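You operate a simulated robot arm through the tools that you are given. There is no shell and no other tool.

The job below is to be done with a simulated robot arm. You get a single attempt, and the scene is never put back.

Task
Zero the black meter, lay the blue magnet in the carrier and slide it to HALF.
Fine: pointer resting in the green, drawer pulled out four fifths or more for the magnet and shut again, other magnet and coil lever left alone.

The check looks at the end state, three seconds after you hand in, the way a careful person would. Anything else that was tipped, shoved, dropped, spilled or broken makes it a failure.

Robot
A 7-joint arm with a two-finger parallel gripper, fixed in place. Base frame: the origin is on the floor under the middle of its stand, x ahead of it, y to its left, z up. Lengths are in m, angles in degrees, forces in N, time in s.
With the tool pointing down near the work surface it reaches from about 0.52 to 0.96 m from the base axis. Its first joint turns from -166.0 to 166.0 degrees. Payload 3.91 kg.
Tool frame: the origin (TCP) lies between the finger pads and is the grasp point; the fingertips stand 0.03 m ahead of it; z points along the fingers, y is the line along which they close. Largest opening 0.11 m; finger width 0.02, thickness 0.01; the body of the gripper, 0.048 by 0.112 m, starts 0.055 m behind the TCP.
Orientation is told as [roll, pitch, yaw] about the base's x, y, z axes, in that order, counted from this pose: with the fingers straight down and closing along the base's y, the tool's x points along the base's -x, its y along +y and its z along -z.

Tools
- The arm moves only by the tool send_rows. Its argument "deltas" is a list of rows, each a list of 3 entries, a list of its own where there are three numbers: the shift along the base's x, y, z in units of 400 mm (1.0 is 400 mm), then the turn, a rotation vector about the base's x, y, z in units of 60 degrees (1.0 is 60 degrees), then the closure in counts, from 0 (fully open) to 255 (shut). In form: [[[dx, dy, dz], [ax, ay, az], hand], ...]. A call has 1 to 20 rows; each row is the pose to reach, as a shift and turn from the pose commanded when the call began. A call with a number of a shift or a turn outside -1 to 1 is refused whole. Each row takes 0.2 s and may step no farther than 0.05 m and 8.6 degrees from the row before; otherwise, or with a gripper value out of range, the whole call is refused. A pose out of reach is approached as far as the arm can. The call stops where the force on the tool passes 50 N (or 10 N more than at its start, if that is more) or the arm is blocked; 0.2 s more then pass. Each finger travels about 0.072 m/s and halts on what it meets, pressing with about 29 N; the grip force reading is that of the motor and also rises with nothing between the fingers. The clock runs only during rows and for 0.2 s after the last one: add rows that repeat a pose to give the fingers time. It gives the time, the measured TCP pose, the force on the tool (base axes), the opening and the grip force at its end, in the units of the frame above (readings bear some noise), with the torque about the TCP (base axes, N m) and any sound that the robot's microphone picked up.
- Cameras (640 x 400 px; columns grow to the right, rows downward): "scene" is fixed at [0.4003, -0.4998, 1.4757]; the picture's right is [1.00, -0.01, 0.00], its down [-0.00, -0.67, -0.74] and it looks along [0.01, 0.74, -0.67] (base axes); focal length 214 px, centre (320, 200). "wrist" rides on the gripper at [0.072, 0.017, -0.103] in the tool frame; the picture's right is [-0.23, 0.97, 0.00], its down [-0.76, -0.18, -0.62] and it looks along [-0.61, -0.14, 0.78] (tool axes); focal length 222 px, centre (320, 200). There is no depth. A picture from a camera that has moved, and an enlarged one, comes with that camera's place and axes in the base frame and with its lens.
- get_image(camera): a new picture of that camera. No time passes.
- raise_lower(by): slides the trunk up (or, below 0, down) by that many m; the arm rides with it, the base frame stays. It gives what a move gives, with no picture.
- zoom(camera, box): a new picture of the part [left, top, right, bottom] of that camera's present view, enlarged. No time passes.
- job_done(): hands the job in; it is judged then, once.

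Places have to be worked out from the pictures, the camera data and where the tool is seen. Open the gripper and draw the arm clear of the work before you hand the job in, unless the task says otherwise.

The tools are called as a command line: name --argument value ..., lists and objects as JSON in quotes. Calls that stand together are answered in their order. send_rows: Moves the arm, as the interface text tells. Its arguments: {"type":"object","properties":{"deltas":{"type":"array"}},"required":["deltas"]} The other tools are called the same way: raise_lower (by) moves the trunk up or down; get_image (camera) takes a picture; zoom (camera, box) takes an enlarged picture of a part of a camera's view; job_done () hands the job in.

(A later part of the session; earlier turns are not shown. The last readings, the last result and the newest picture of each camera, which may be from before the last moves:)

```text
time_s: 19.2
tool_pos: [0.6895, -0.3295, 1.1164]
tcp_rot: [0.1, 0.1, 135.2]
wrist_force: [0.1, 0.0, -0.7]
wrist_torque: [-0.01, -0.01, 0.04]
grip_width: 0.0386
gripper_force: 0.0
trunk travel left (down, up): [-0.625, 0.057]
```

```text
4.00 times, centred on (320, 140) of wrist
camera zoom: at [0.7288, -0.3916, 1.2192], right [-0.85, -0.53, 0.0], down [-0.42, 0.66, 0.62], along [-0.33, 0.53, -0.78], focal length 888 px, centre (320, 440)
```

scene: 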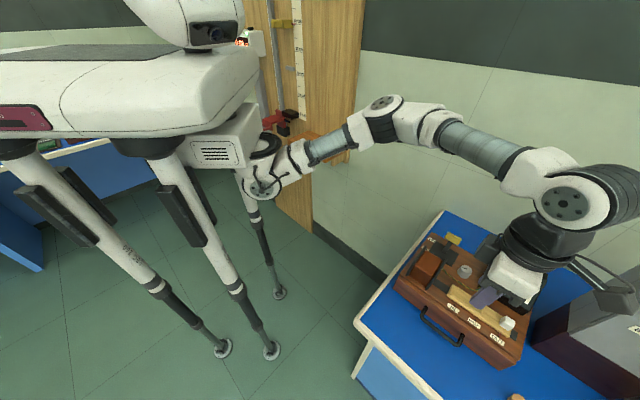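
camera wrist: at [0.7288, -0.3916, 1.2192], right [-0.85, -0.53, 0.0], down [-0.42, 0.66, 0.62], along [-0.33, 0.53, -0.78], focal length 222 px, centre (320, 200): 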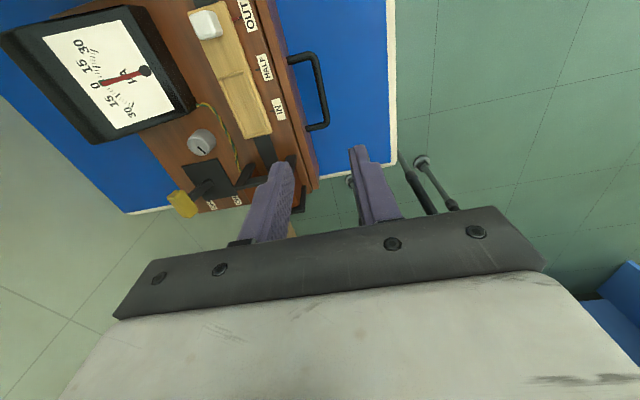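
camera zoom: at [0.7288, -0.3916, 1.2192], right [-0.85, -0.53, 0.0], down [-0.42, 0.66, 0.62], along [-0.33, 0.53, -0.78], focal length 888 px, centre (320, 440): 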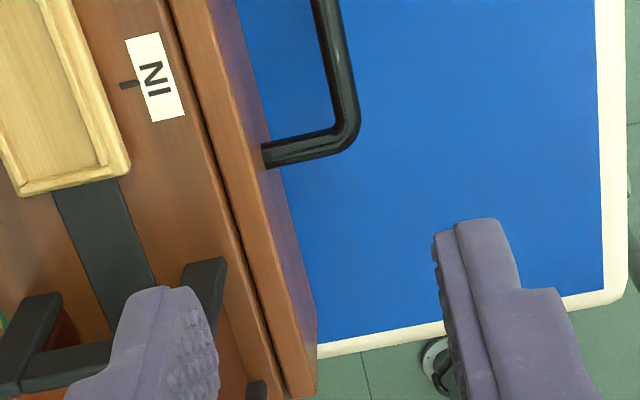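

Bar at (0.690,-0.329,0.888), drawer face ≈32 mm behind it; the pointer reads ≈-0.4 µA from this side as well. I set the fingers to 30 mm opening and descend to just above the bar.

send_rows --deltas '[[[0, 0, -0.1], [0, 0, 0], 185], [[0, 0, -0.2], [0, 0, 0], 185], [[0, 0, -0.3], [0, 0, 0], 185], [[0, 0, -0.4], [0, 0, 0], 185], [[0, 0, -0.44], [0, 0, 0], 185], [[0, 0, -0.44], [0, 0, 0], 185]]'

get_image --camera "wrist"

zoom --camera "scene" --box '[390, 270, 550, 370]'

```text
time_s: 20.6
tool_pos: [0.6899, -0.3287, 0.9385]
tcp_rot: [0.0, 0.1, 135.2]
wrist_force: [-0.4, 0.0, 0.0]
wrist_torque: [0.0, -0.02, -0.02]
grip_width: 0.0303
gripper_force: 0.1
trunk travel left (down, up): [-0.625, 0.057]
```

```text
taken
camera wrist: at [0.7296, -0.3924, 1.0413], right [-0.85, -0.53, 0.0], down [-0.42, 0.66, 0.62], along [-0.33, 0.53, -0.78], focal length 222 px, centre (320, 200)
```

wrist: 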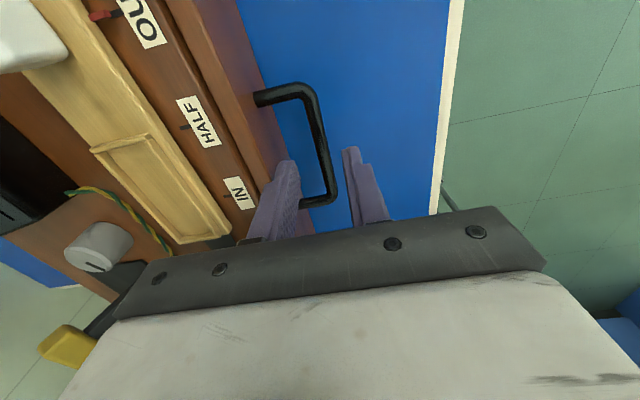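

```text
4.00 times, centred on (470, 320) of scene
camera zoom: at [0.4003, -0.4998, 1.4757], right [1.0, -0.01, 0.0], down [0.0, -0.67, -0.74], along [0.01, 0.74, -0.67], focal length 858 px, centre (-280, -280)
```

zoom: 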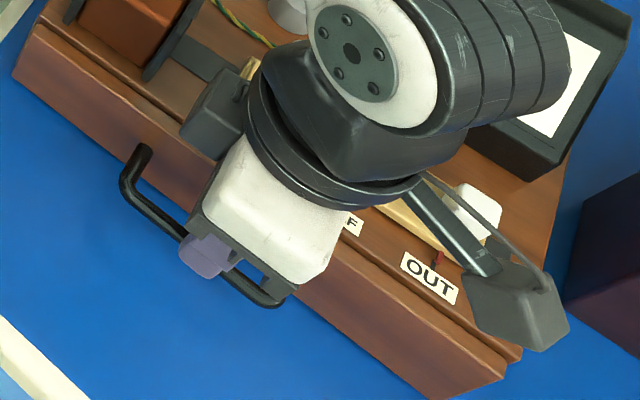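

The bar lies centred between the fingers. I lower to TCP z≈0.900 and close loosely around the bar.

send_rows --deltas '[[[0, 0, -0.05], [0, 0, 0], 185], [[0, 0, -0.096], [0, 0, 0], 185], [[0, 0, -0.096], [0, 0, 0], 185], [[0, 0, -0.096], [0, 0, 0], 215], [[0, 0, -0.096], [0, 0, 0], 225], [[0, 0, -0.096], [0, 0, 0], 225]]'

get_image --camera "wrist"

zoom --camera "scene" --box '[390, 270, 550, 370]'

```text
time_s: 22.0
tool_pos: [0.689, -0.3303, 0.9018]
tcp_rot: [0.0, 0.1, 135.2]
wrist_force: [-0.2, 0.3, 0.6]
wrist_torque: [0.04, -0.01, 0.01]
grip_width: 0.0129
gripper_force: 0.1
trunk travel left (down, up): [-0.625, 0.057]
```

```text
taken
camera wrist: at [0.7279, -0.3923, 1.0051], right [-0.85, -0.53, 0.0], down [-0.42, 0.66, 0.62], along [-0.33, 0.53, -0.78], focal length 222 px, centre (320, 200)
```

wrist: 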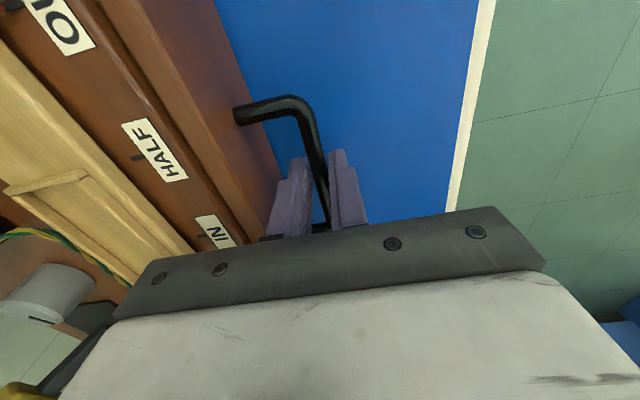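

```text
4.00 times, centred on (470, 320) of scene
camera zoom: at [0.4003, -0.4998, 1.4757], right [1.0, -0.01, 0.0], down [0.0, -0.67, -0.74], along [0.01, 0.74, -0.67], focal length 858 px, centre (-280, -280)
```

zoom: 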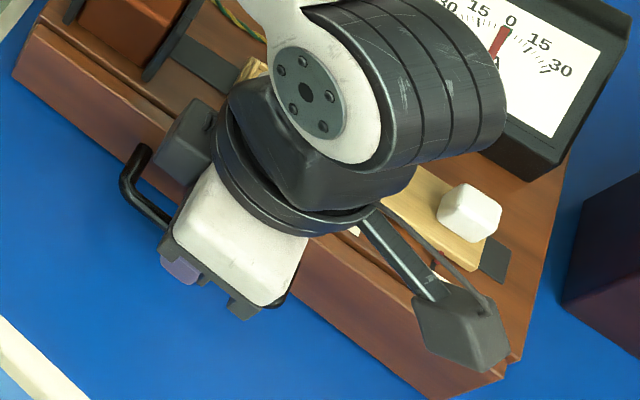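

The fingers enclose the bar with no force. I pull slowly along the drawer direction (-0.707,-0.707) by 40 mm first.

send_rows --deltas '[[[-0.018, -0.018, 0], [0, 0, 0], 225], [[-0.036, -0.036, 0], [0, 0, 0], 225], [[-0.054, -0.054, 0], [0, 0, 0], 225], [[-0.071, -0.071, 0], [0, 0, 0], 225], [[-0.071, -0.071, 0], [0, 0, 0], 225]]'

get_image --camera "scene"

get_image --camera "wrist"

```text
time_s: 23.2
tool_pos: [0.6598, -0.3581, 0.9026]
tcp_rot: [0.0, 0.0, 135.1]
wrist_force: [-0.4, 0.3, -0.5]
wrist_torque: [-0.02, -0.02, -0.02]
grip_width: 0.0129
gripper_force: 0.0
trunk travel left (down, up): [-0.625, 0.057]
```

```text
taken
```

scene: 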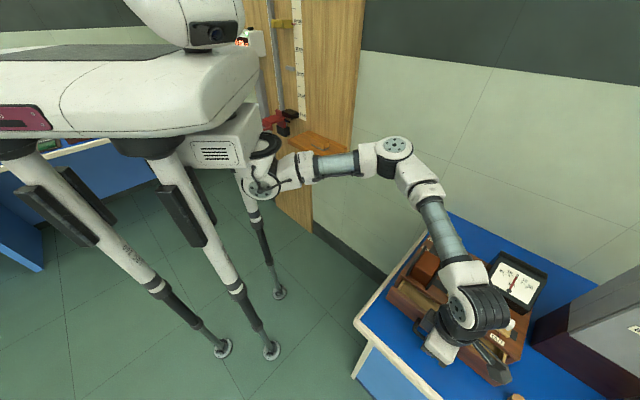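

```text
taken
camera wrist: at [0.6991, -0.421, 1.0049], right [-0.85, -0.53, 0.0], down [-0.42, 0.66, 0.62], along [-0.33, 0.53, -0.78], focal length 222 px, centre (320, 200)
```

wrist: 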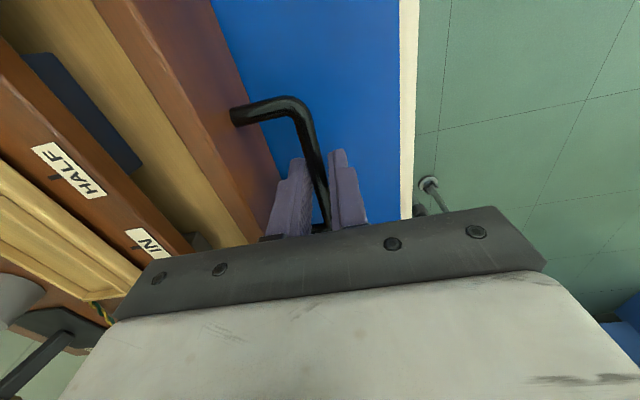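

The drawer slides freely and a blue magnet shows inside. I pull another 40 mm.

send_rows --deltas '[[[-0.018, -0.018, 0], [0, 0, 0], 225], [[-0.036, -0.036, 0], [0, 0, 0], 225], [[-0.054, -0.054, 0], [0, 0, 0], 225], [[-0.071, -0.071, 0], [0, 0, 0], 225], [[-0.071, -0.071, 0], [0, 0, 0], 225]]'

get_image --camera "wrist"

zoom --camera "scene" --box '[350, 230, 550, 390]'

```text
time_s: 24.4
tool_pos: [0.631, -0.3865, 0.8993]
tcp_rot: [0.0, 0.0, 135.2]
wrist_force: [-0.6, 0.1, 0.3]
wrist_torque: [-0.03, -0.02, 0.02]
grip_width: 0.0126
gripper_force: 0.1
trunk travel left (down, up): [-0.625, 0.057]
```

```text
taken
camera wrist: at [0.6695, -0.449, 1.003], right [-0.85, -0.53, 0.0], down [-0.42, 0.66, 0.62], along [-0.33, 0.53, -0.78], focal length 222 px, centre (320, 200)
```

wrist: 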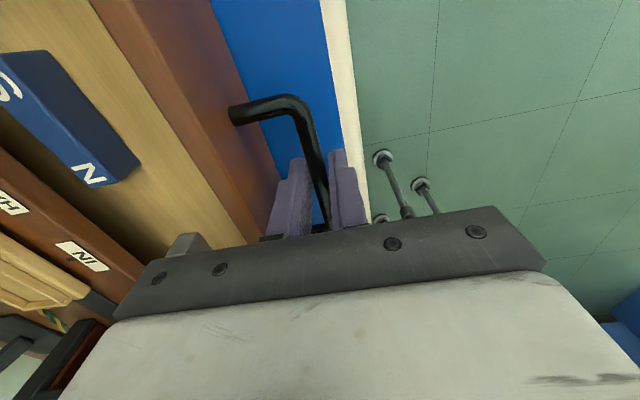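

```text
2.50 times, centred on (450, 310) of scene
camera zoom: at [0.4003, -0.4998, 1.4757], right [1.0, -0.01, 0.0], down [0.0, -0.67, -0.74], along [0.01, 0.74, -0.67], focal length 536 px, centre (-5, -75)
```

zoom: 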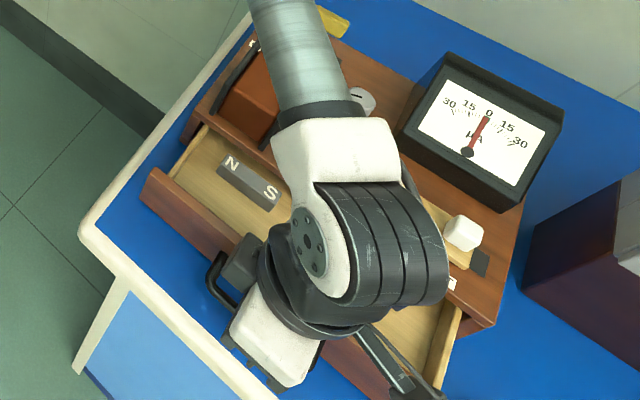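

Both magnets (blue on the right, grey on the left) are visible; drawer about 80 mm out with no stop yet. I pull on another 30 mm.

send_rows --deltas '[[[-0.0177, -0.0177, 0], [0, 0, 0], 225], [[-0.0354, -0.0354, 0], [0, 0, 0], 225], [[-0.053, -0.053, 0], [0, 0, 0], 225], [[-0.053, -0.053, 0], [0, 0, 0], 225]]'

get_image --camera "wrist"

zoom --camera "scene" --box '[350, 230, 550, 390]'

```text
time_s: 25.4
tool_pos: [0.6098, -0.4084, 0.9009]
tcp_rot: [0.1, 0.1, 135.1]
wrist_force: [0.6, 0.3, -0.1]
wrist_torque: [0.0, -0.03, -0.01]
grip_width: 0.0127
gripper_force: 0.1
trunk travel left (down, up): [-0.625, 0.057]
```

```text
taken
camera wrist: at [0.6496, -0.4695, 1.0044], right [-0.85, -0.53, 0.0], down [-0.42, 0.66, 0.62], along [-0.33, 0.53, -0.78], focal length 222 px, centre (320, 200)
```

wrist: 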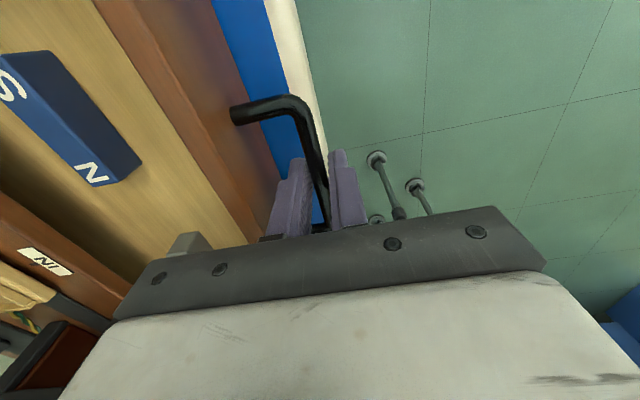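

```text
2.50 times, centred on (450, 310) of scene
camera zoom: at [0.4003, -0.4998, 1.4757], right [1.0, -0.01, 0.0], down [0.0, -0.67, -0.74], along [0.01, 0.74, -0.67], focal length 536 px, centre (-5, -75)
```

zoom: 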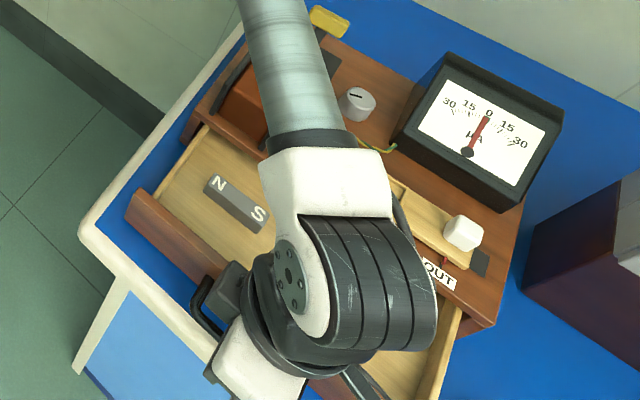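

Now 110 mm out with no resistance. I go on in small steps, watching the force for the end stop.

send_rows --deltas '[[[-0.0045, -0.0045, 0], [0, 0, 0], 225], [[-0.009, -0.009, 0], [0, 0, 0], 225], [[-0.009, -0.009, 0], [0, 0, 0], 225]]'

```text
time_s: 26.2
tool_pos: [0.606, -0.4109, 0.9011]
tcp_rot: [0.1, 0.0, 135.3]
wrist_force: [0.7, 0.3, -0.5]
wrist_torque: [-0.02, 0.01, -0.02]
grip_width: 0.0133
gripper_force: 0.1
trunk travel left (down, up): [-0.625, 0.057]
```

No resistance yet; I continue 5 mm.

send_rows --deltas '[[[-0.0045, -0.0045, 0], [0, 0, 0], 225], [[-0.009, -0.009, 0], [0, 0, 0], 225], [[-0.009, -0.009, 0], [0, 0, 0], 225]]'

```text
time_s: 27.0
tool_pos: [0.6019, -0.4132, 0.9028]
tcp_rot: [-0.1, 0.0, 135.2]
wrist_force: [0.5, 1.0, -0.5]
wrist_torque: [0.0, -0.01, -0.02]
grip_width: 0.0132
gripper_force: 0.2
trunk travel left (down, up): [-0.625, 0.057]
```

Still free; I continue 5 mm.

send_rows --deltas '[[[-0.0045, -0.0045, 0], [0, 0, 0], 225], [[-0.009, -0.009, 0], [0, 0, 0], 225], [[-0.009, -0.009, 0], [0, 0, 0], 225]]'

```text
time_s: 27.8
tool_pos: [0.6004, -0.4174, 0.9025]
tcp_rot: [0.0, 0.1, 135.1]
wrist_force: [0.3, 0.0, -0.3]
wrist_torque: [0.01, -0.02, 0.01]
grip_width: 0.0133
gripper_force: 0.1
trunk travel left (down, up): [-0.625, 0.057]
```

About 125 mm out. I check the pictures for how much of the drawer is out.

get_image --camera "wrist"

zoom --camera "scene" --box '[350, 230, 550, 390]'

send_rows --deltas '[[[-0.0045, -0.0045, 0], [0, 0, 0], 225], [[-0.009, -0.009, 0], [0, 0, 0], 225], [[-0.009, -0.009, 0], [0, 0, 0], 225]]'

```text
taken
camera wrist: at [0.6387, -0.4806, 1.0051], right [-0.85, -0.53, 0.0], down [-0.42, 0.66, 0.62], along [-0.33, 0.53, -0.78], focal length 222 px, centre (320, 200)
```

wrist: 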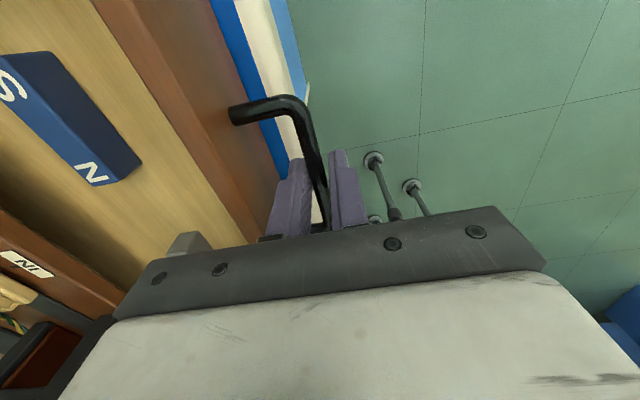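

```text
2.50 times, centred on (450, 310) of scene
camera zoom: at [0.4003, -0.4998, 1.4757], right [1.0, -0.01, 0.0], down [0.0, -0.67, -0.74], along [0.01, 0.74, -0.67], focal length 536 px, centre (-5, -75)
```

zoom: 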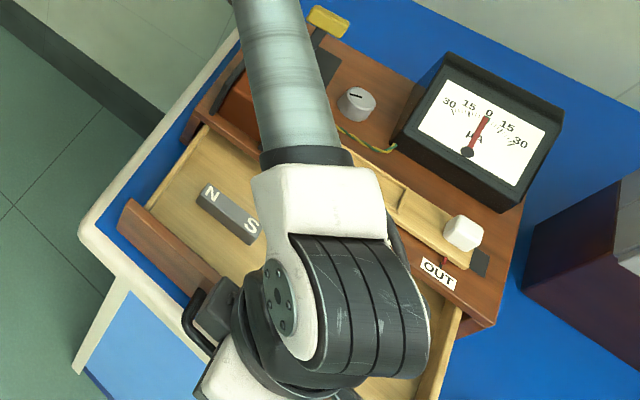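

```text
time_s: 28.6
tool_pos: [0.5955, -0.4221, 0.9014]
tcp_rot: [-0.1, 0.0, 135.2]
wrist_force: [-0.4, 0.0, -0.2]
wrist_torque: [-0.01, -0.03, -0.01]
grip_width: 0.0128
gripper_force: 0.1
trunk travel left (down, up): [-0.625, 0.057]
```

Still free at ≈131 mm. I keep stepping 5 mm.

send_rows --deltas '[[[-0.0045, -0.0045, 0], [0, 0, 0], 225], [[-0.009, -0.009, 0], [0, 0, 0], 225], [[-0.009, -0.009, 0], [0, 0, 0], 225]]'

```text
time_s: 29.4
tool_pos: [0.5926, -0.4258, 0.9021]
tcp_rot: [0.0, 0.0, 135.1]
wrist_force: [1.2, 0.1, -0.2]
wrist_torque: [0.01, -0.02, 0.02]
grip_width: 0.0136
gripper_force: 0.5
trunk travel left (down, up): [-0.625, 0.057]
```

Readings are near noise still; another 5 mm step.

send_rows --deltas '[[[-0.0045, -0.0045, 0], [0, 0, 0], 225], [[-0.009, -0.009, 0], [0, 0, 0], 225], [[-0.009, -0.009, 0], [0, 0, 0], 225]]'

```text
time_s: 30.2
tool_pos: [0.5874, -0.4284, 0.9013]
tcp_rot: [0.0, 0.0, 135.2]
wrist_force: [1.0, 1.2, -0.8]
wrist_torque: [0.0, -0.03, 0.0]
grip_width: 0.0133
gripper_force: 0.4
trunk travel left (down, up): [-0.625, 0.057]
```

About 141 mm out and no stop. I continue with 4 mm steps.

send_rows --deltas '[[[-0.0035, -0.0035, 0], [0, 0, 0], 225], [[-0.007, -0.007, 0], [0, 0, 0], 225], [[-0.007, -0.007, 0], [0, 0, 0], 225]]'

```text
time_s: 31.0
tool_pos: [0.585, -0.4314, 0.9031]
tcp_rot: [0.0, 0.0, 135.1]
wrist_force: [1.2, 0.6, 0.3]
wrist_torque: [-0.01, 0.03, 0.0]
grip_width: 0.0134
gripper_force: 0.8
trunk travel left (down, up): [-0.625, 0.057]
```

Small but steady readings; I check the wrist and scene views for whether the drawer still follows.

get_image --camera "wrist"

zoom --camera "scene" --box '[350, 230, 550, 390]'

```text
taken
camera wrist: at [0.6246, -0.4942, 1.0054], right [-0.85, -0.53, 0.0], down [-0.42, 0.66, 0.62], along [-0.33, 0.53, -0.78], focal length 222 px, centre (320, 200)
```

wrist: 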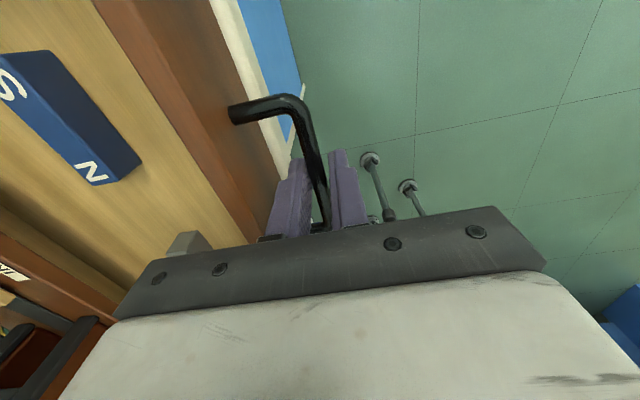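

```text
2.50 times, centred on (450, 310) of scene
camera zoom: at [0.4003, -0.4998, 1.4757], right [1.0, -0.01, 0.0], down [0.0, -0.67, -0.74], along [0.01, 0.74, -0.67], focal length 536 px, centre (-5, -75)
```

zoom: 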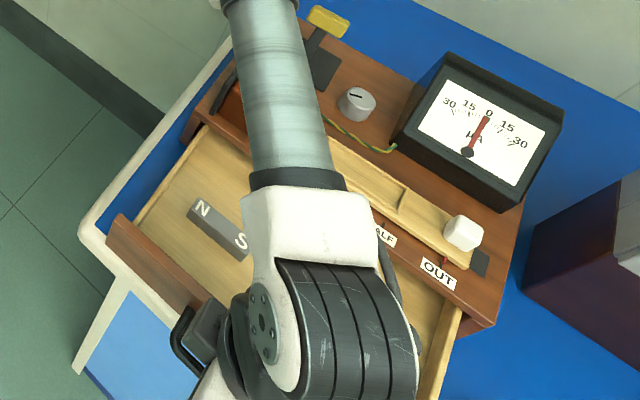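

The drawer follows and the box has not moved. I continue with 4 mm steps.

send_rows --deltas '[[[-0.0035, -0.0035, 0], [0, 0, 0], 225], [[-0.007, -0.007, 0], [0, 0, 0], 225], [[-0.007, -0.007, 0], [0, 0, 0], 225]]'

```text
time_s: 31.8
tool_pos: [0.5827, -0.4345, 0.902]
tcp_rot: [0.1, 0.0, 135.1]
wrist_force: [0.0, 0.0, -1.4]
wrist_torque: [-0.02, 0.02, -0.04]
grip_width: 0.0134
gripper_force: 0.1
trunk travel left (down, up): [-0.625, 0.057]
```

Free again; next 4 mm step.

send_rows --deltas '[[[-0.0035, -0.0035, 0], [0, 0, 0], 225], [[-0.007, -0.007, 0], [0, 0, 0], 225], [[-0.007, -0.007, 0], [0, 0, 0], 225]]'

```text
time_s: 32.6
tool_pos: [0.5804, -0.4358, 0.9038]
tcp_rot: [0.0, 0.1, 135.1]
wrist_force: [0.9, 0.7, -0.4]
wrist_torque: [0.02, -0.03, -0.02]
grip_width: 0.0134
gripper_force: 0.2
trunk travel left (down, up): [-0.625, 0.057]
```

About 151 mm out, no stop. Another 4 mm step.

send_rows --deltas '[[[-0.0035, -0.0035, 0], [0, 0, 0], 225], [[-0.007, -0.007, 0], [0, 0, 0], 225], [[-0.007, -0.007, 0], [0, 0, 0], 225]]'

```text
time_s: 33.4
tool_pos: [0.5799, -0.4384, 0.9035]
tcp_rot: [0.0, 0.0, 135.3]
wrist_force: [5.3, 11.0, 1.4]
wrist_torque: [0.23, 0.01, -0.06]
grip_width: 0.0191
gripper_force: 6.2
trunk travel left (down, up): [-0.625, 0.057]
```

Resistance of ≈12 N appeared: the drawer is at its end stop (≈152 mm). I relax 2 mm, open the fingers a little, and lift off the bar.

send_rows --deltas '[[[0.0035, 0.0035, 0], [0, 0, 0], 225], [[0.005, 0.005, 0], [0, 0, 0], 205], [[0.005, 0.005, 0], [0, 0, 0], 190], [[0.005, 0.005, 0], [0, 0, 0], 188], [[0.005, 0.005, 0.06], [0, 0, 0], 188], [[0.005, 0.005, 0.15], [0, 0, 0], 188], [[0.005, 0.005, 0.26], [0, 0, 0], 188], [[0.005, 0.005, 0.38], [0, 0, 0], 188], [[0.005, 0.005, 0.5], [0, 0, 0], 188]]'

get_image --camera "wrist"

get_image --camera "scene"

```text
time_s: 35.4
tool_pos: [0.5785, -0.4384, 1.0999]
tcp_rot: [0.1, 0.0, 135.2]
wrist_force: [0.0, 0.6, 1.1]
wrist_torque: [0.0, 0.0, 0.01]
grip_width: 0.0289
gripper_force: 0.1
trunk travel left (down, up): [-0.625, 0.057]
```

```text
taken
camera wrist: at [0.618, -0.4998, 1.2025], right [-0.85, -0.53, 0.0], down [-0.42, 0.66, 0.62], along [-0.33, 0.53, -0.78], focal length 222 px, centre (320, 200)
```

wrist: 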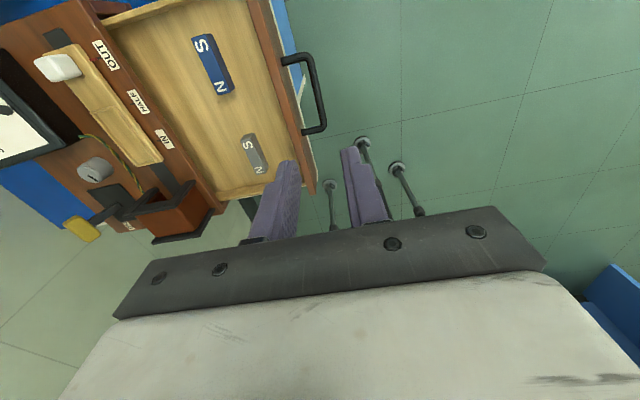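

```text
taken
```

scene: 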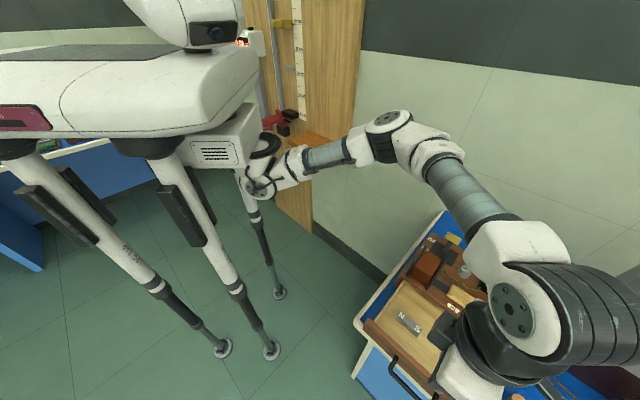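

The drawer is fully out with both magnets in view. I zoom to measure the blue magnet.

zoom --camera "wrist" --box '[160, 20, 320, 120]'

zoom --camera "wrist" --box '[20, 20, 260, 190]'

```text
4.00 times, centred on (240, 70) of wrist
camera zoom: at [0.618, -0.4998, 1.2025], right [-0.85, -0.53, 0.0], down [-0.42, 0.66, 0.62], along [-0.33, 0.53, -0.78], focal length 888 px, centre (640, 720)
```

zoom: 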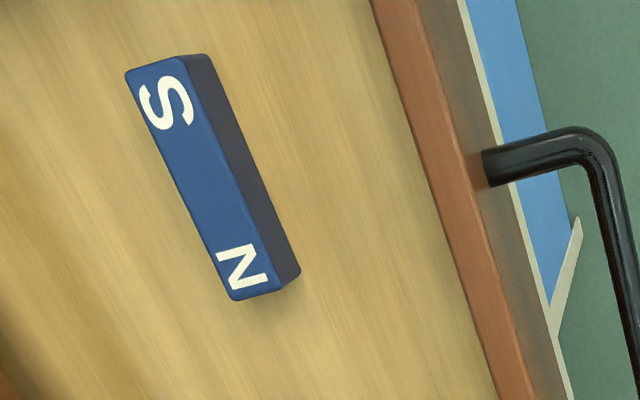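

```text
2.35 times, centred on (140, 105) of wrist
camera zoom: at [0.618, -0.4998, 1.2025], right [-0.85, -0.53, 0.0], down [-0.42, 0.66, 0.62], along [-0.33, 0.53, -0.78], focal length 523 px, centre (744, 424)
```

zoom: 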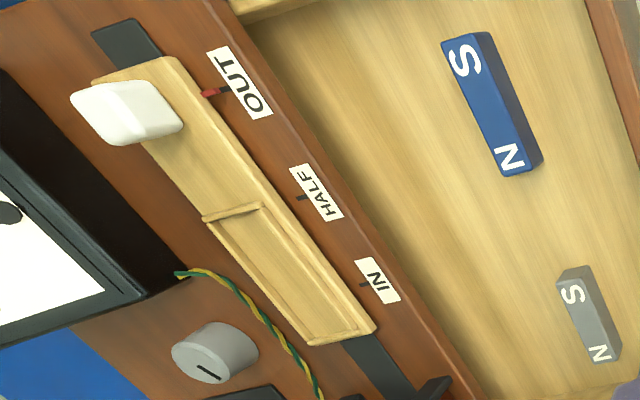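

Blue magnet: ≈66×18×20 mm, centre ≈(0.714,-0.388), aligned with the rail direction within a degree, drawer floor ≈0.845. I move above it and open the fingers to about 50 mm.

send_rows --deltas '[[[0.07, 0.025, -0.02], [0, 0, 0], 139], [[0.14, 0.05, -0.06], [0, 0, 0], 139], [[0.21, 0.075, -0.12], [0, 0, 0], 139], [[0.28, 0.1, -0.18], [0, 0, 0], 139], [[0.338, 0.121, -0.249], [0, 0, 0], 139], [[0.338, 0.121, -0.249], [0, 0, 0], 139]]'

get_image --camera "wrist"

get_image --camera "scene"

```text
time_s: 36.8
tool_pos: [0.7133, -0.387, 1.0032]
tcp_rot: [-0.1, 0.0, 135.3]
wrist_force: [-0.1, 0.2, 0.0]
wrist_torque: [0.02, -0.02, 0.0]
grip_width: 0.0504
gripper_force: 0.1
trunk travel left (down, up): [-0.625, 0.057]
```

```text
taken
camera wrist: at [0.7528, -0.4501, 1.1068], right [-0.85, -0.53, 0.0], down [-0.42, 0.66, 0.62], along [-0.33, 0.53, -0.78], focal length 222 px, centre (320, 200)
```

wrist: 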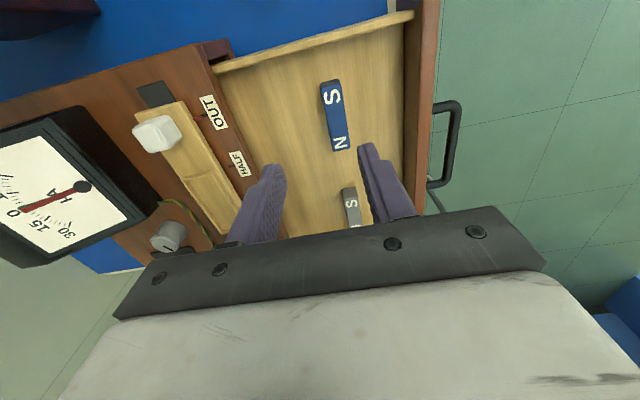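

```text
taken
```

scene: 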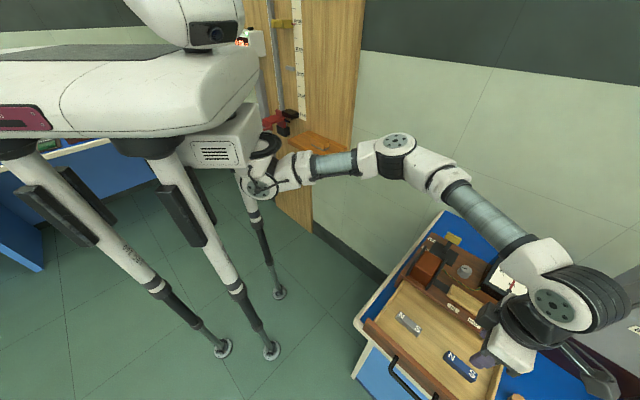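

I zoom both views onto the blue magnet to refine its place and height.

zoom --camera "wrist" --box '[270, 60, 430, 160]'

zoom --camera "scene" --box '[420, 330, 500, 390]'

```text
4.00 times, centred on (350, 110) of wrist
camera zoom: at [0.7528, -0.4501, 1.1068], right [-0.85, -0.53, 0.0], down [-0.42, 0.66, 0.62], along [-0.33, 0.53, -0.78], focal length 888 px, centre (200, 560)
```

zoom: 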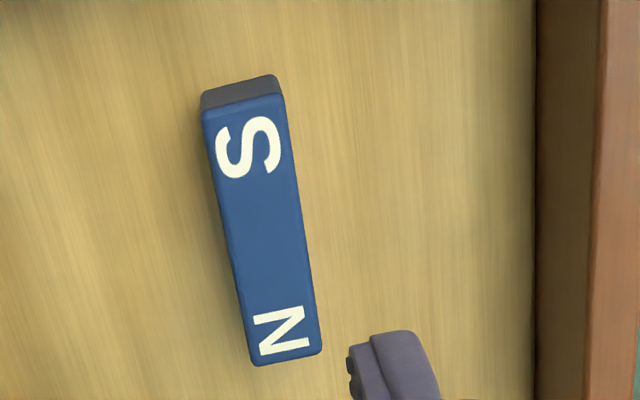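

```text
6.67 times, centred on (460, 360) of scene
camera zoom: at [0.4003, -0.4998, 1.4757], right [1.0, -0.01, 0.0], down [0.0, -0.67, -0.74], along [0.01, 0.74, -0.67], focal length 1430 px, centre (-613, -867)
```

zoom: 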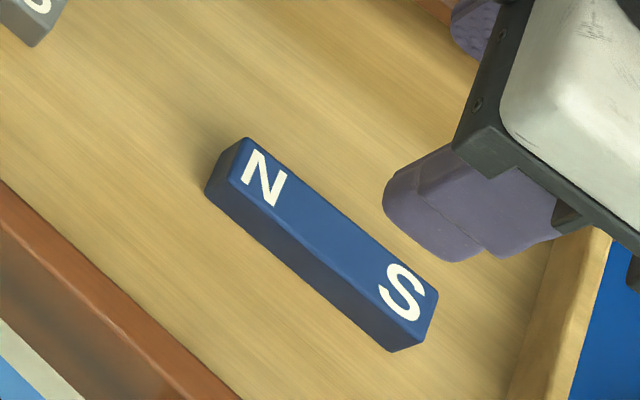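

Triangulated: magnet top z≈0.905, bottom ≈0.887, centre ≈(0.704,-0.400), size ≈59×17×18 mm. Before grasping, I zoom on the carrier's recess to measure it from this view as well.

zoom --camera "wrist" --box '[120, 80, 280, 240]'

zoom --camera "scene" --box '[430, 270, 520, 335]'

```text
2.50 times, centred on (200, 160) of wrist
camera zoom: at [0.7528, -0.4501, 1.1068], right [-0.85, -0.53, 0.0], down [-0.42, 0.66, 0.62], along [-0.33, 0.53, -0.78], focal length 555 px, centre (620, 300)
```

zoom: 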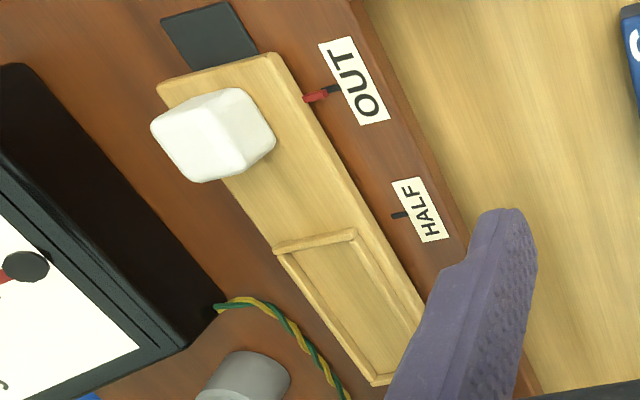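

```text
6.15 times, centred on (475, 302) of scene
camera zoom: at [0.4003, -0.4998, 1.4757], right [1.0, -0.01, 0.0], down [0.0, -0.67, -0.74], along [0.01, 0.74, -0.67], focal length 1320 px, centre (-634, -431)
```

zoom: 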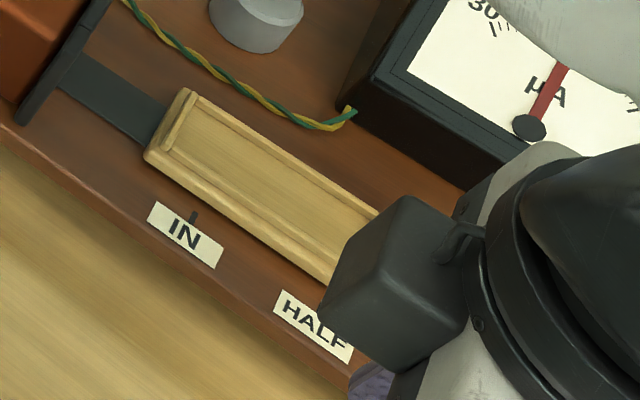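

Recess centre ≈(0.764,-0.277), interior ≈63×23 mm, rim z≈0.933. Now I move over the magnet at (0.704,-0.400), stopping with the tips above it to check.

send_rows --deltas '[[[-0.0248, -0.032, 0], [0, 0, 0], 139], [[-0.0248, -0.032, -0.06], [0, 0, 0], 145], [[-0.0248, -0.032, -0.11], [0, 0, 0], 150], [[-0.0248, -0.032, -0.11], [0, 0, 0], 160], [[-0.0248, -0.032, -0.11], [0, 0, 0], 160]]'

zoom --camera "wrist" --box '[200, 40, 440, 190]'

zoom --camera "scene" --box '[400, 320, 510, 390]'

```text
time_s: 38.0
tool_pos: [0.7042, -0.4006, 0.9571]
tcp_rot: [-0.1, 0.0, 135.2]
wrist_force: [-0.1, -0.1, -0.8]
wrist_torque: [0.01, -0.01, -0.03]
grip_width: 0.0411
gripper_force: 0.0
trunk travel left (down, up): [-0.625, 0.057]
```

```text
2.67 times, centred on (320, 115) of wrist
camera zoom: at [0.7439, -0.4646, 1.0598], right [-0.85, -0.53, 0.0], down [-0.42, 0.66, 0.62], along [-0.33, 0.53, -0.78], focal length 592 px, centre (320, 427)
```

zoom: 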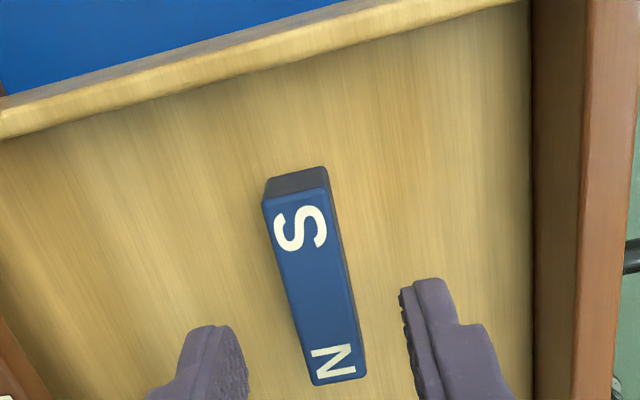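

```text
5.71 times, centred on (455, 355) of scene
camera zoom: at [0.4003, -0.4998, 1.4757], right [1.0, -0.01, 0.0], down [0.0, -0.67, -0.74], along [0.01, 0.74, -0.67], focal length 1226 px, centre (-451, -686)
```

zoom: 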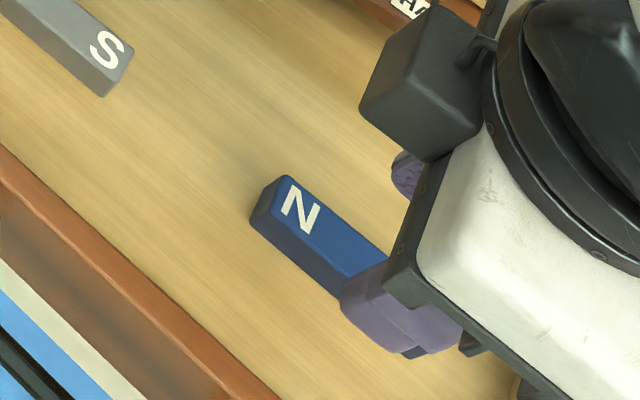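

The magnet is centred between the fingers. I descend to TCP z≈0.924 and close on it.

send_rows --deltas '[[[0, 0.001, -0.04], [0, 0, 0], 160], [[0, 0.001, -0.082], [0, 0, 0], 160], [[0, 0.001, -0.082], [0, 0, 0], 160], [[0, 0.001, -0.082], [0, 0, 0], 190], [[0, 0.001, -0.082], [0, 0, 0], 215], [[0, 0.001, -0.082], [0, 0, 0], 235], [[0, 0.001, -0.082], [0, 0, 0], 240]]'

get_image --camera "wrist"

```text
time_s: 39.6
tool_pos: [0.7051, -0.4019, 0.9264]
tcp_rot: [0.1, 0.0, 135.2]
wrist_force: [0.2, 1.1, -0.7]
wrist_torque: [-0.01, 0.0, 0.01]
grip_width: 0.0174
gripper_force: 29.4
trunk travel left (down, up): [-0.625, 0.057]
```

```text
taken
camera wrist: at [0.7441, -0.4645, 1.0283], right [-0.85, -0.53, 0.0], down [-0.42, 0.66, 0.62], along [-0.33, 0.53, -0.78], focal length 222 px, centre (320, 200)
```

wrist: 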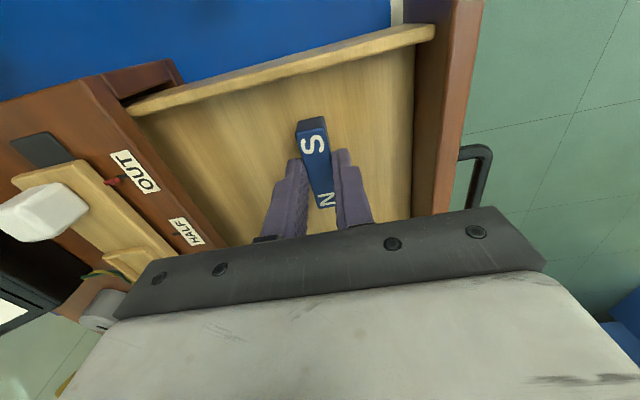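

The magnet is held (17.4 mm wide, 29 N). I lift it straight up by ≈110 mm and carry it above the recess.

send_rows --deltas '[[[0, 0, 0.05], [0, 0, 0], 240], [[0, 0, 0.12], [0, 0, 0], 240], [[0, 0, 0.2], [0, 0, 0], 240], [[0, 0, 0.28], [0, 0, 0], 240], [[0.037, 0.0775, 0.28], [0, 0, 0], 240], [[0.074, 0.155, 0.28], [0, 0, 0], 240], [[0.111, 0.2325, 0.28], [0, 0, 0], 240], [[0.148, 0.31, 0.28], [0, 0, 0], 240], [[0.148, 0.31, 0.28], [0, 0, 0], 240]]'

get_image --camera "wrist"

get_image --camera "scene"

```text
time_s: 41.6
tool_pos: [0.7668, -0.2763, 1.0411]
tcp_rot: [0.0, -0.1, 135.2]
wrist_force: [0.5, -0.5, -1.3]
wrist_torque: [0.0, -0.03, 0.0]
grip_width: 0.0178
gripper_force: 29.6
trunk travel left (down, up): [-0.625, 0.057]
```

```text
taken
camera wrist: at [0.8062, -0.3387, 1.1428], right [-0.85, -0.53, 0.0], down [-0.41, 0.66, 0.62], along [-0.33, 0.53, -0.78], focal length 222 px, centre (320, 200)
```

wrist: 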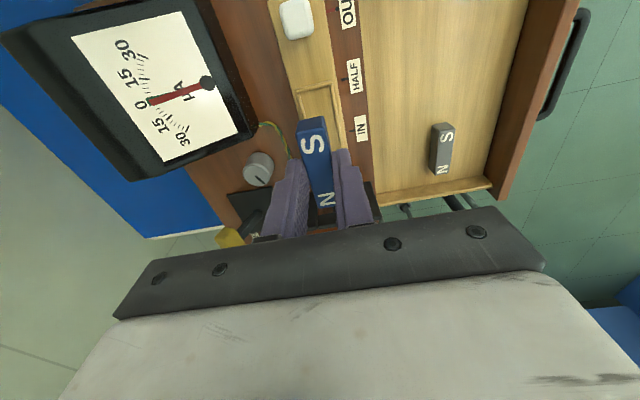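

```text
taken
```

scene: 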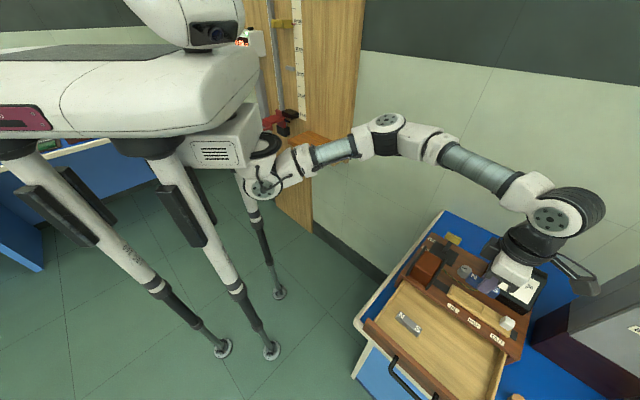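

The magnet hangs above the recess. I zoom to compare the visible recess end with the magnet, before lowering.

zoom --camera "wrist" --box '[240, 60, 400, 220]'

zoom --camera "scene" --box '[430, 260, 530, 335]'

```text
2.50 times, centred on (320, 140) of wrist
camera zoom: at [0.8062, -0.3387, 1.1428], right [-0.85, -0.53, 0.0], down [-0.41, 0.66, 0.62], along [-0.33, 0.53, -0.78], focal length 555 px, centre (320, 350)
```

zoom: 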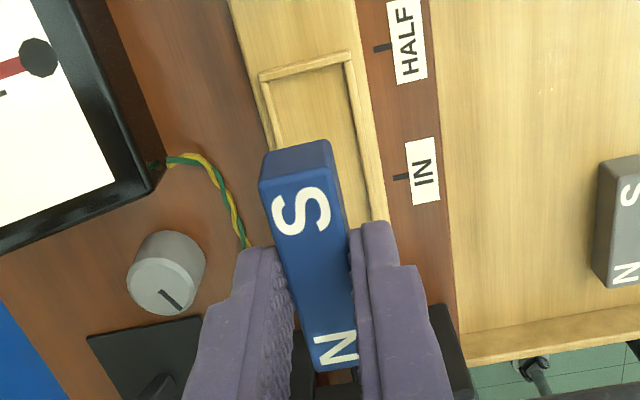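

```text
5.33 times, centred on (480, 298) of scene
camera zoom: at [0.4003, -0.4998, 1.4757], right [1.0, -0.01, 0.0], down [0.0, -0.67, -0.74], along [0.01, 0.74, -0.67], focal length 1144 px, centre (-533, -320)
```

zoom: 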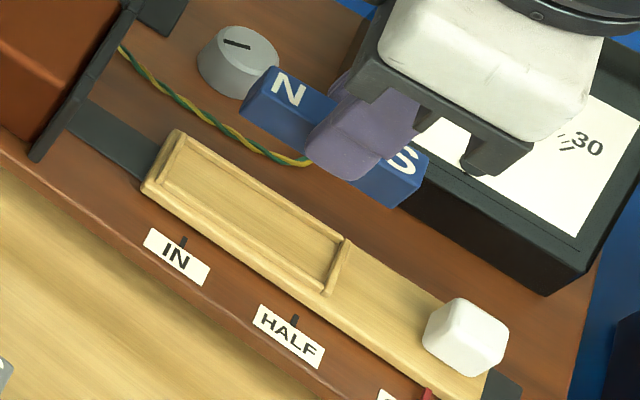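

By both views the magnet's centre is ≈1.5–2 mm left of the TCP, so along the rail it is already right; it needs ≈3 mm toward the front. I correct and lower to just above the rim.

send_rows --deltas '[[[-0.0045, -0.006, 0], [0, 0, 0], 240], [[-0.0045, -0.006, -0.05], [0, 0, 0], 240], [[-0.0045, -0.006, -0.1], [0, 0, 0], 240], [[-0.0045, -0.006, -0.145], [0, 0, 0], 240], [[-0.0045, -0.006, -0.145], [0, 0, 0], 240]]'

zoom --camera "wrist" --box '[240, 60, 400, 220]'

zoom --camera "scene" --box '[440, 270, 520, 330]'

```text
time_s: 42.8
tool_pos: [0.7639, -0.2803, 0.9814]
tcp_rot: [0.0, -0.1, 135.2]
wrist_force: [0.1, 0.3, -2.1]
wrist_torque: [0.02, 0.0, 0.0]
grip_width: 0.0173
gripper_force: 29.3
trunk travel left (down, up): [-0.625, 0.057]
```

```text
2.50 times, centred on (320, 140) of wrist
camera zoom: at [0.8029, -0.3427, 1.0842], right [-0.85, -0.53, 0.0], down [-0.42, 0.66, 0.62], along [-0.33, 0.53, -0.78], focal length 555 px, centre (320, 350)
```

zoom: 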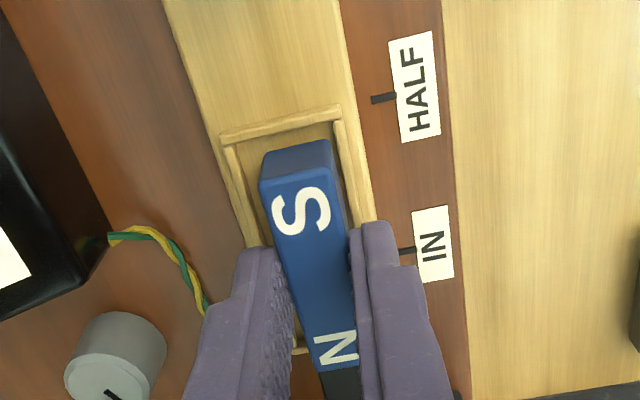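

```text
6.67 times, centred on (480, 300) of scene
camera zoom: at [0.4003, -0.4998, 1.4757], right [1.0, -0.01, 0.0], down [0.0, -0.67, -0.74], along [0.01, 0.74, -0.67], focal length 1430 px, centre (-747, -467)
```

zoom: 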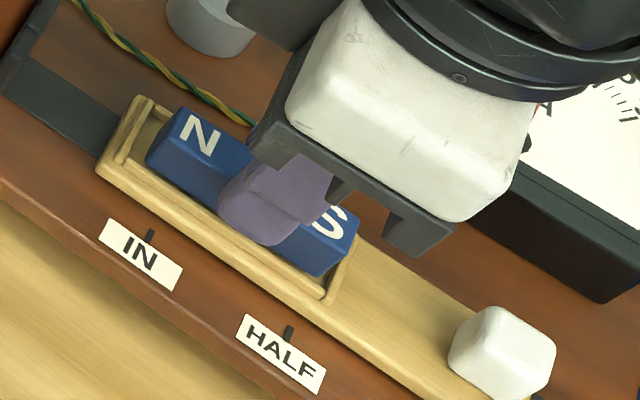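

The magnet is just above the recess; it should go ≈2.5 mm toward the back (n) and ≈0.4 mm toward OUT. I apply that and lower another 6 mm, then check again.

send_rows --deltas '[[[0.0052, 0.0037, 0], [0, 0, 0], 240], [[0.0052, 0.0037, -0.015], [0, 0, 0], 240], [[0.0052, 0.0037, -0.015], [0, 0, 0], 240], [[0.0052, 0.0037, -0.015], [0, 0, 0], 240]]'

zoom --camera "wrist" --box '[260, 80, 380, 200]'

zoom --camera "scene" --box '[445, 275, 500, 315]'

```text
time_s: 43.8
tool_pos: [0.763, -0.279, 0.977]
tcp_rot: [-0.1, 0.3, 135.2]
wrist_force: [3.0, 1.3, 17.5]
wrist_torque: [0.44, 0.31, -0.06]
grip_width: 0.0176
gripper_force: 29.5
trunk travel left (down, up): [-0.625, 0.057]
```

```text
3.33 times, centred on (320, 140) of wrist
camera zoom: at [0.8026, -0.3408, 1.0805], right [-0.85, -0.53, 0.0], down [-0.42, 0.66, 0.62], along [-0.33, 0.53, -0.78], focal length 740 px, centre (320, 400)
```

zoom: 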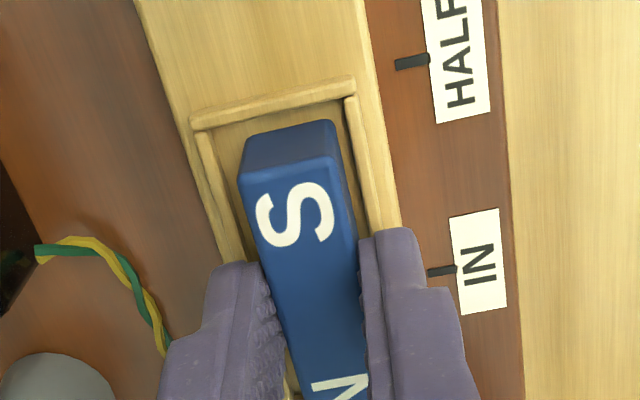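

```text
10.00 times, centred on (472, 295) of scene
camera zoom: at [0.4003, -0.4998, 1.4757], right [1.0, -0.01, 0.0], down [0.0, -0.67, -0.74], along [0.01, 0.74, -0.67], focal length 2145 px, centre (-1205, -750)
```

zoom: 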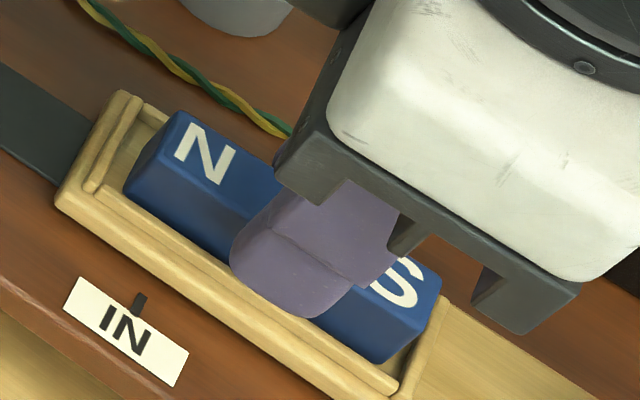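

Contact: the torque places it ≈33 mm toward IN from the TCP, so the magnet's N end sits on the IN-end strip. I lift 5 mm and shift ≈1.6 mm toward OUT (and 1 mm back), then look.

send_rows --deltas '[[[0, 0, 0.014], [0, 0, 0], 240], [[0.0047, -0.0012, 0.014], [0, 0, 0], 240], [[0.0047, -0.0012, 0.014], [0, 0, 0], 240], [[0.0047, -0.0012, 0.014], [0, 0, 0], 240]]'

zoom --camera "wrist" --box '[260, 80, 380, 200]'

zoom --camera "scene" --box '[445, 275, 500, 315]'

```text
time_s: 44.8
tool_pos: [0.7662, -0.2801, 0.979]
tcp_rot: [0.0, 0.0, 135.1]
wrist_force: [0.1, -0.4, -2.0]
wrist_torque: [-0.01, 0.0, -0.01]
grip_width: 0.0173
gripper_force: 29.0
trunk travel left (down, up): [-0.625, 0.057]
```

```text
3.33 times, centred on (320, 140) of wrist
camera zoom: at [0.8052, -0.3418, 1.083], right [-0.85, -0.53, 0.0], down [-0.42, 0.66, 0.62], along [-0.33, 0.53, -0.78], focal length 740 px, centre (320, 400)
```

zoom: 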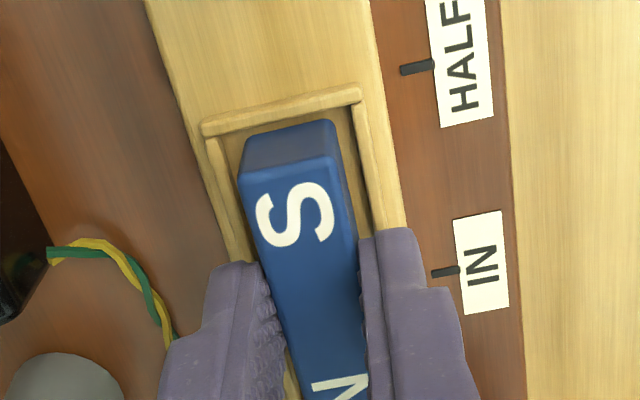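

```text
10.00 times, centred on (472, 295) of scene
camera zoom: at [0.4003, -0.4998, 1.4757], right [1.0, -0.01, 0.0], down [0.0, -0.67, -0.74], along [0.01, 0.74, -0.67], focal length 2145 px, centre (-1205, -750)
```

zoom: 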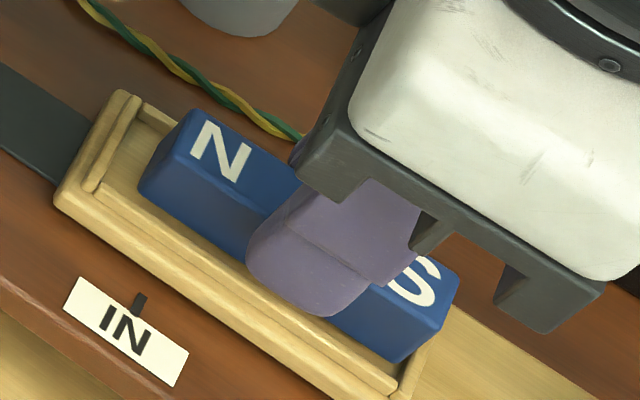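

Comparing views, the magnet's centre should sit at rail coordinate ≈0.7356 and that needs the TCP ≈0.7 mm back toward IN. I apply that and lower slowly by about 5.5 mm.

send_rows --deltas '[[[-0.0012, 0.0012, 0], [0, 0, 0], 240], [[-0.0012, 0.0012, -0.004], [0, 0, 0], 240], [[-0.0012, 0.0012, -0.008], [0, 0, 0], 240], [[-0.0012, 0.0012, -0.0115], [0, 0, 0], 240], [[-0.0012, 0.0012, -0.014], [0, 0, 0], 240]]'

zoom --camera "scene" --box '[445, 275, 500, 315]'

zoom --camera "wrist" --box '[260, 80, 380, 200]'

```text
time_s: 46.0
tool_pos: [0.7652, -0.2796, 0.977]
tcp_rot: [-0.1, 0.2, 135.2]
wrist_force: [2.8, 1.5, 12.2]
wrist_torque: [0.28, 0.25, -0.07]
grip_width: 0.0173
gripper_force: 29.1
trunk travel left (down, up): [-0.625, 0.057]
```

```text
10.00 times, centred on (472, 295) of scene
camera zoom: at [0.4003, -0.4998, 1.4757], right [1.0, -0.01, 0.0], down [0.0, -0.67, -0.74], along [0.01, 0.74, -0.67], focal length 2145 px, centre (-1205, -750)
```

zoom: 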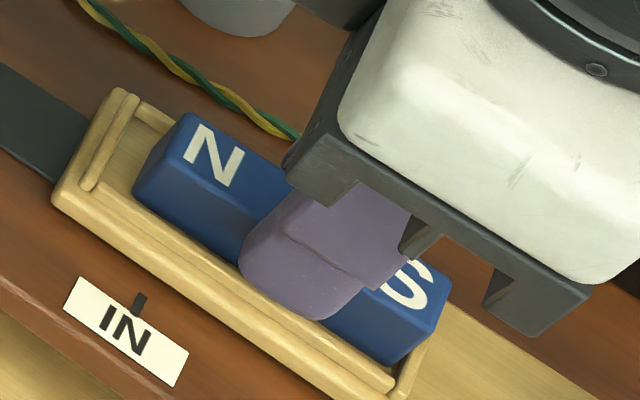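

```text
3.33 times, centred on (320, 140) of wrist
camera zoom: at [0.8047, -0.3412, 1.0805], right [-0.85, -0.53, 0.0], down [-0.42, 0.66, 0.62], along [-0.33, 0.53, -0.78], focal length 740 px, centre (320, 400)
```

zoom: 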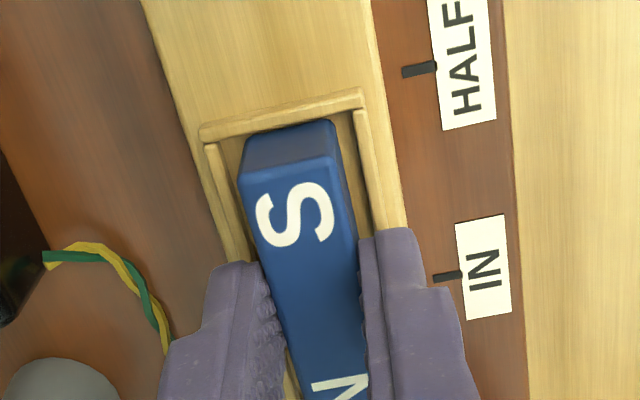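

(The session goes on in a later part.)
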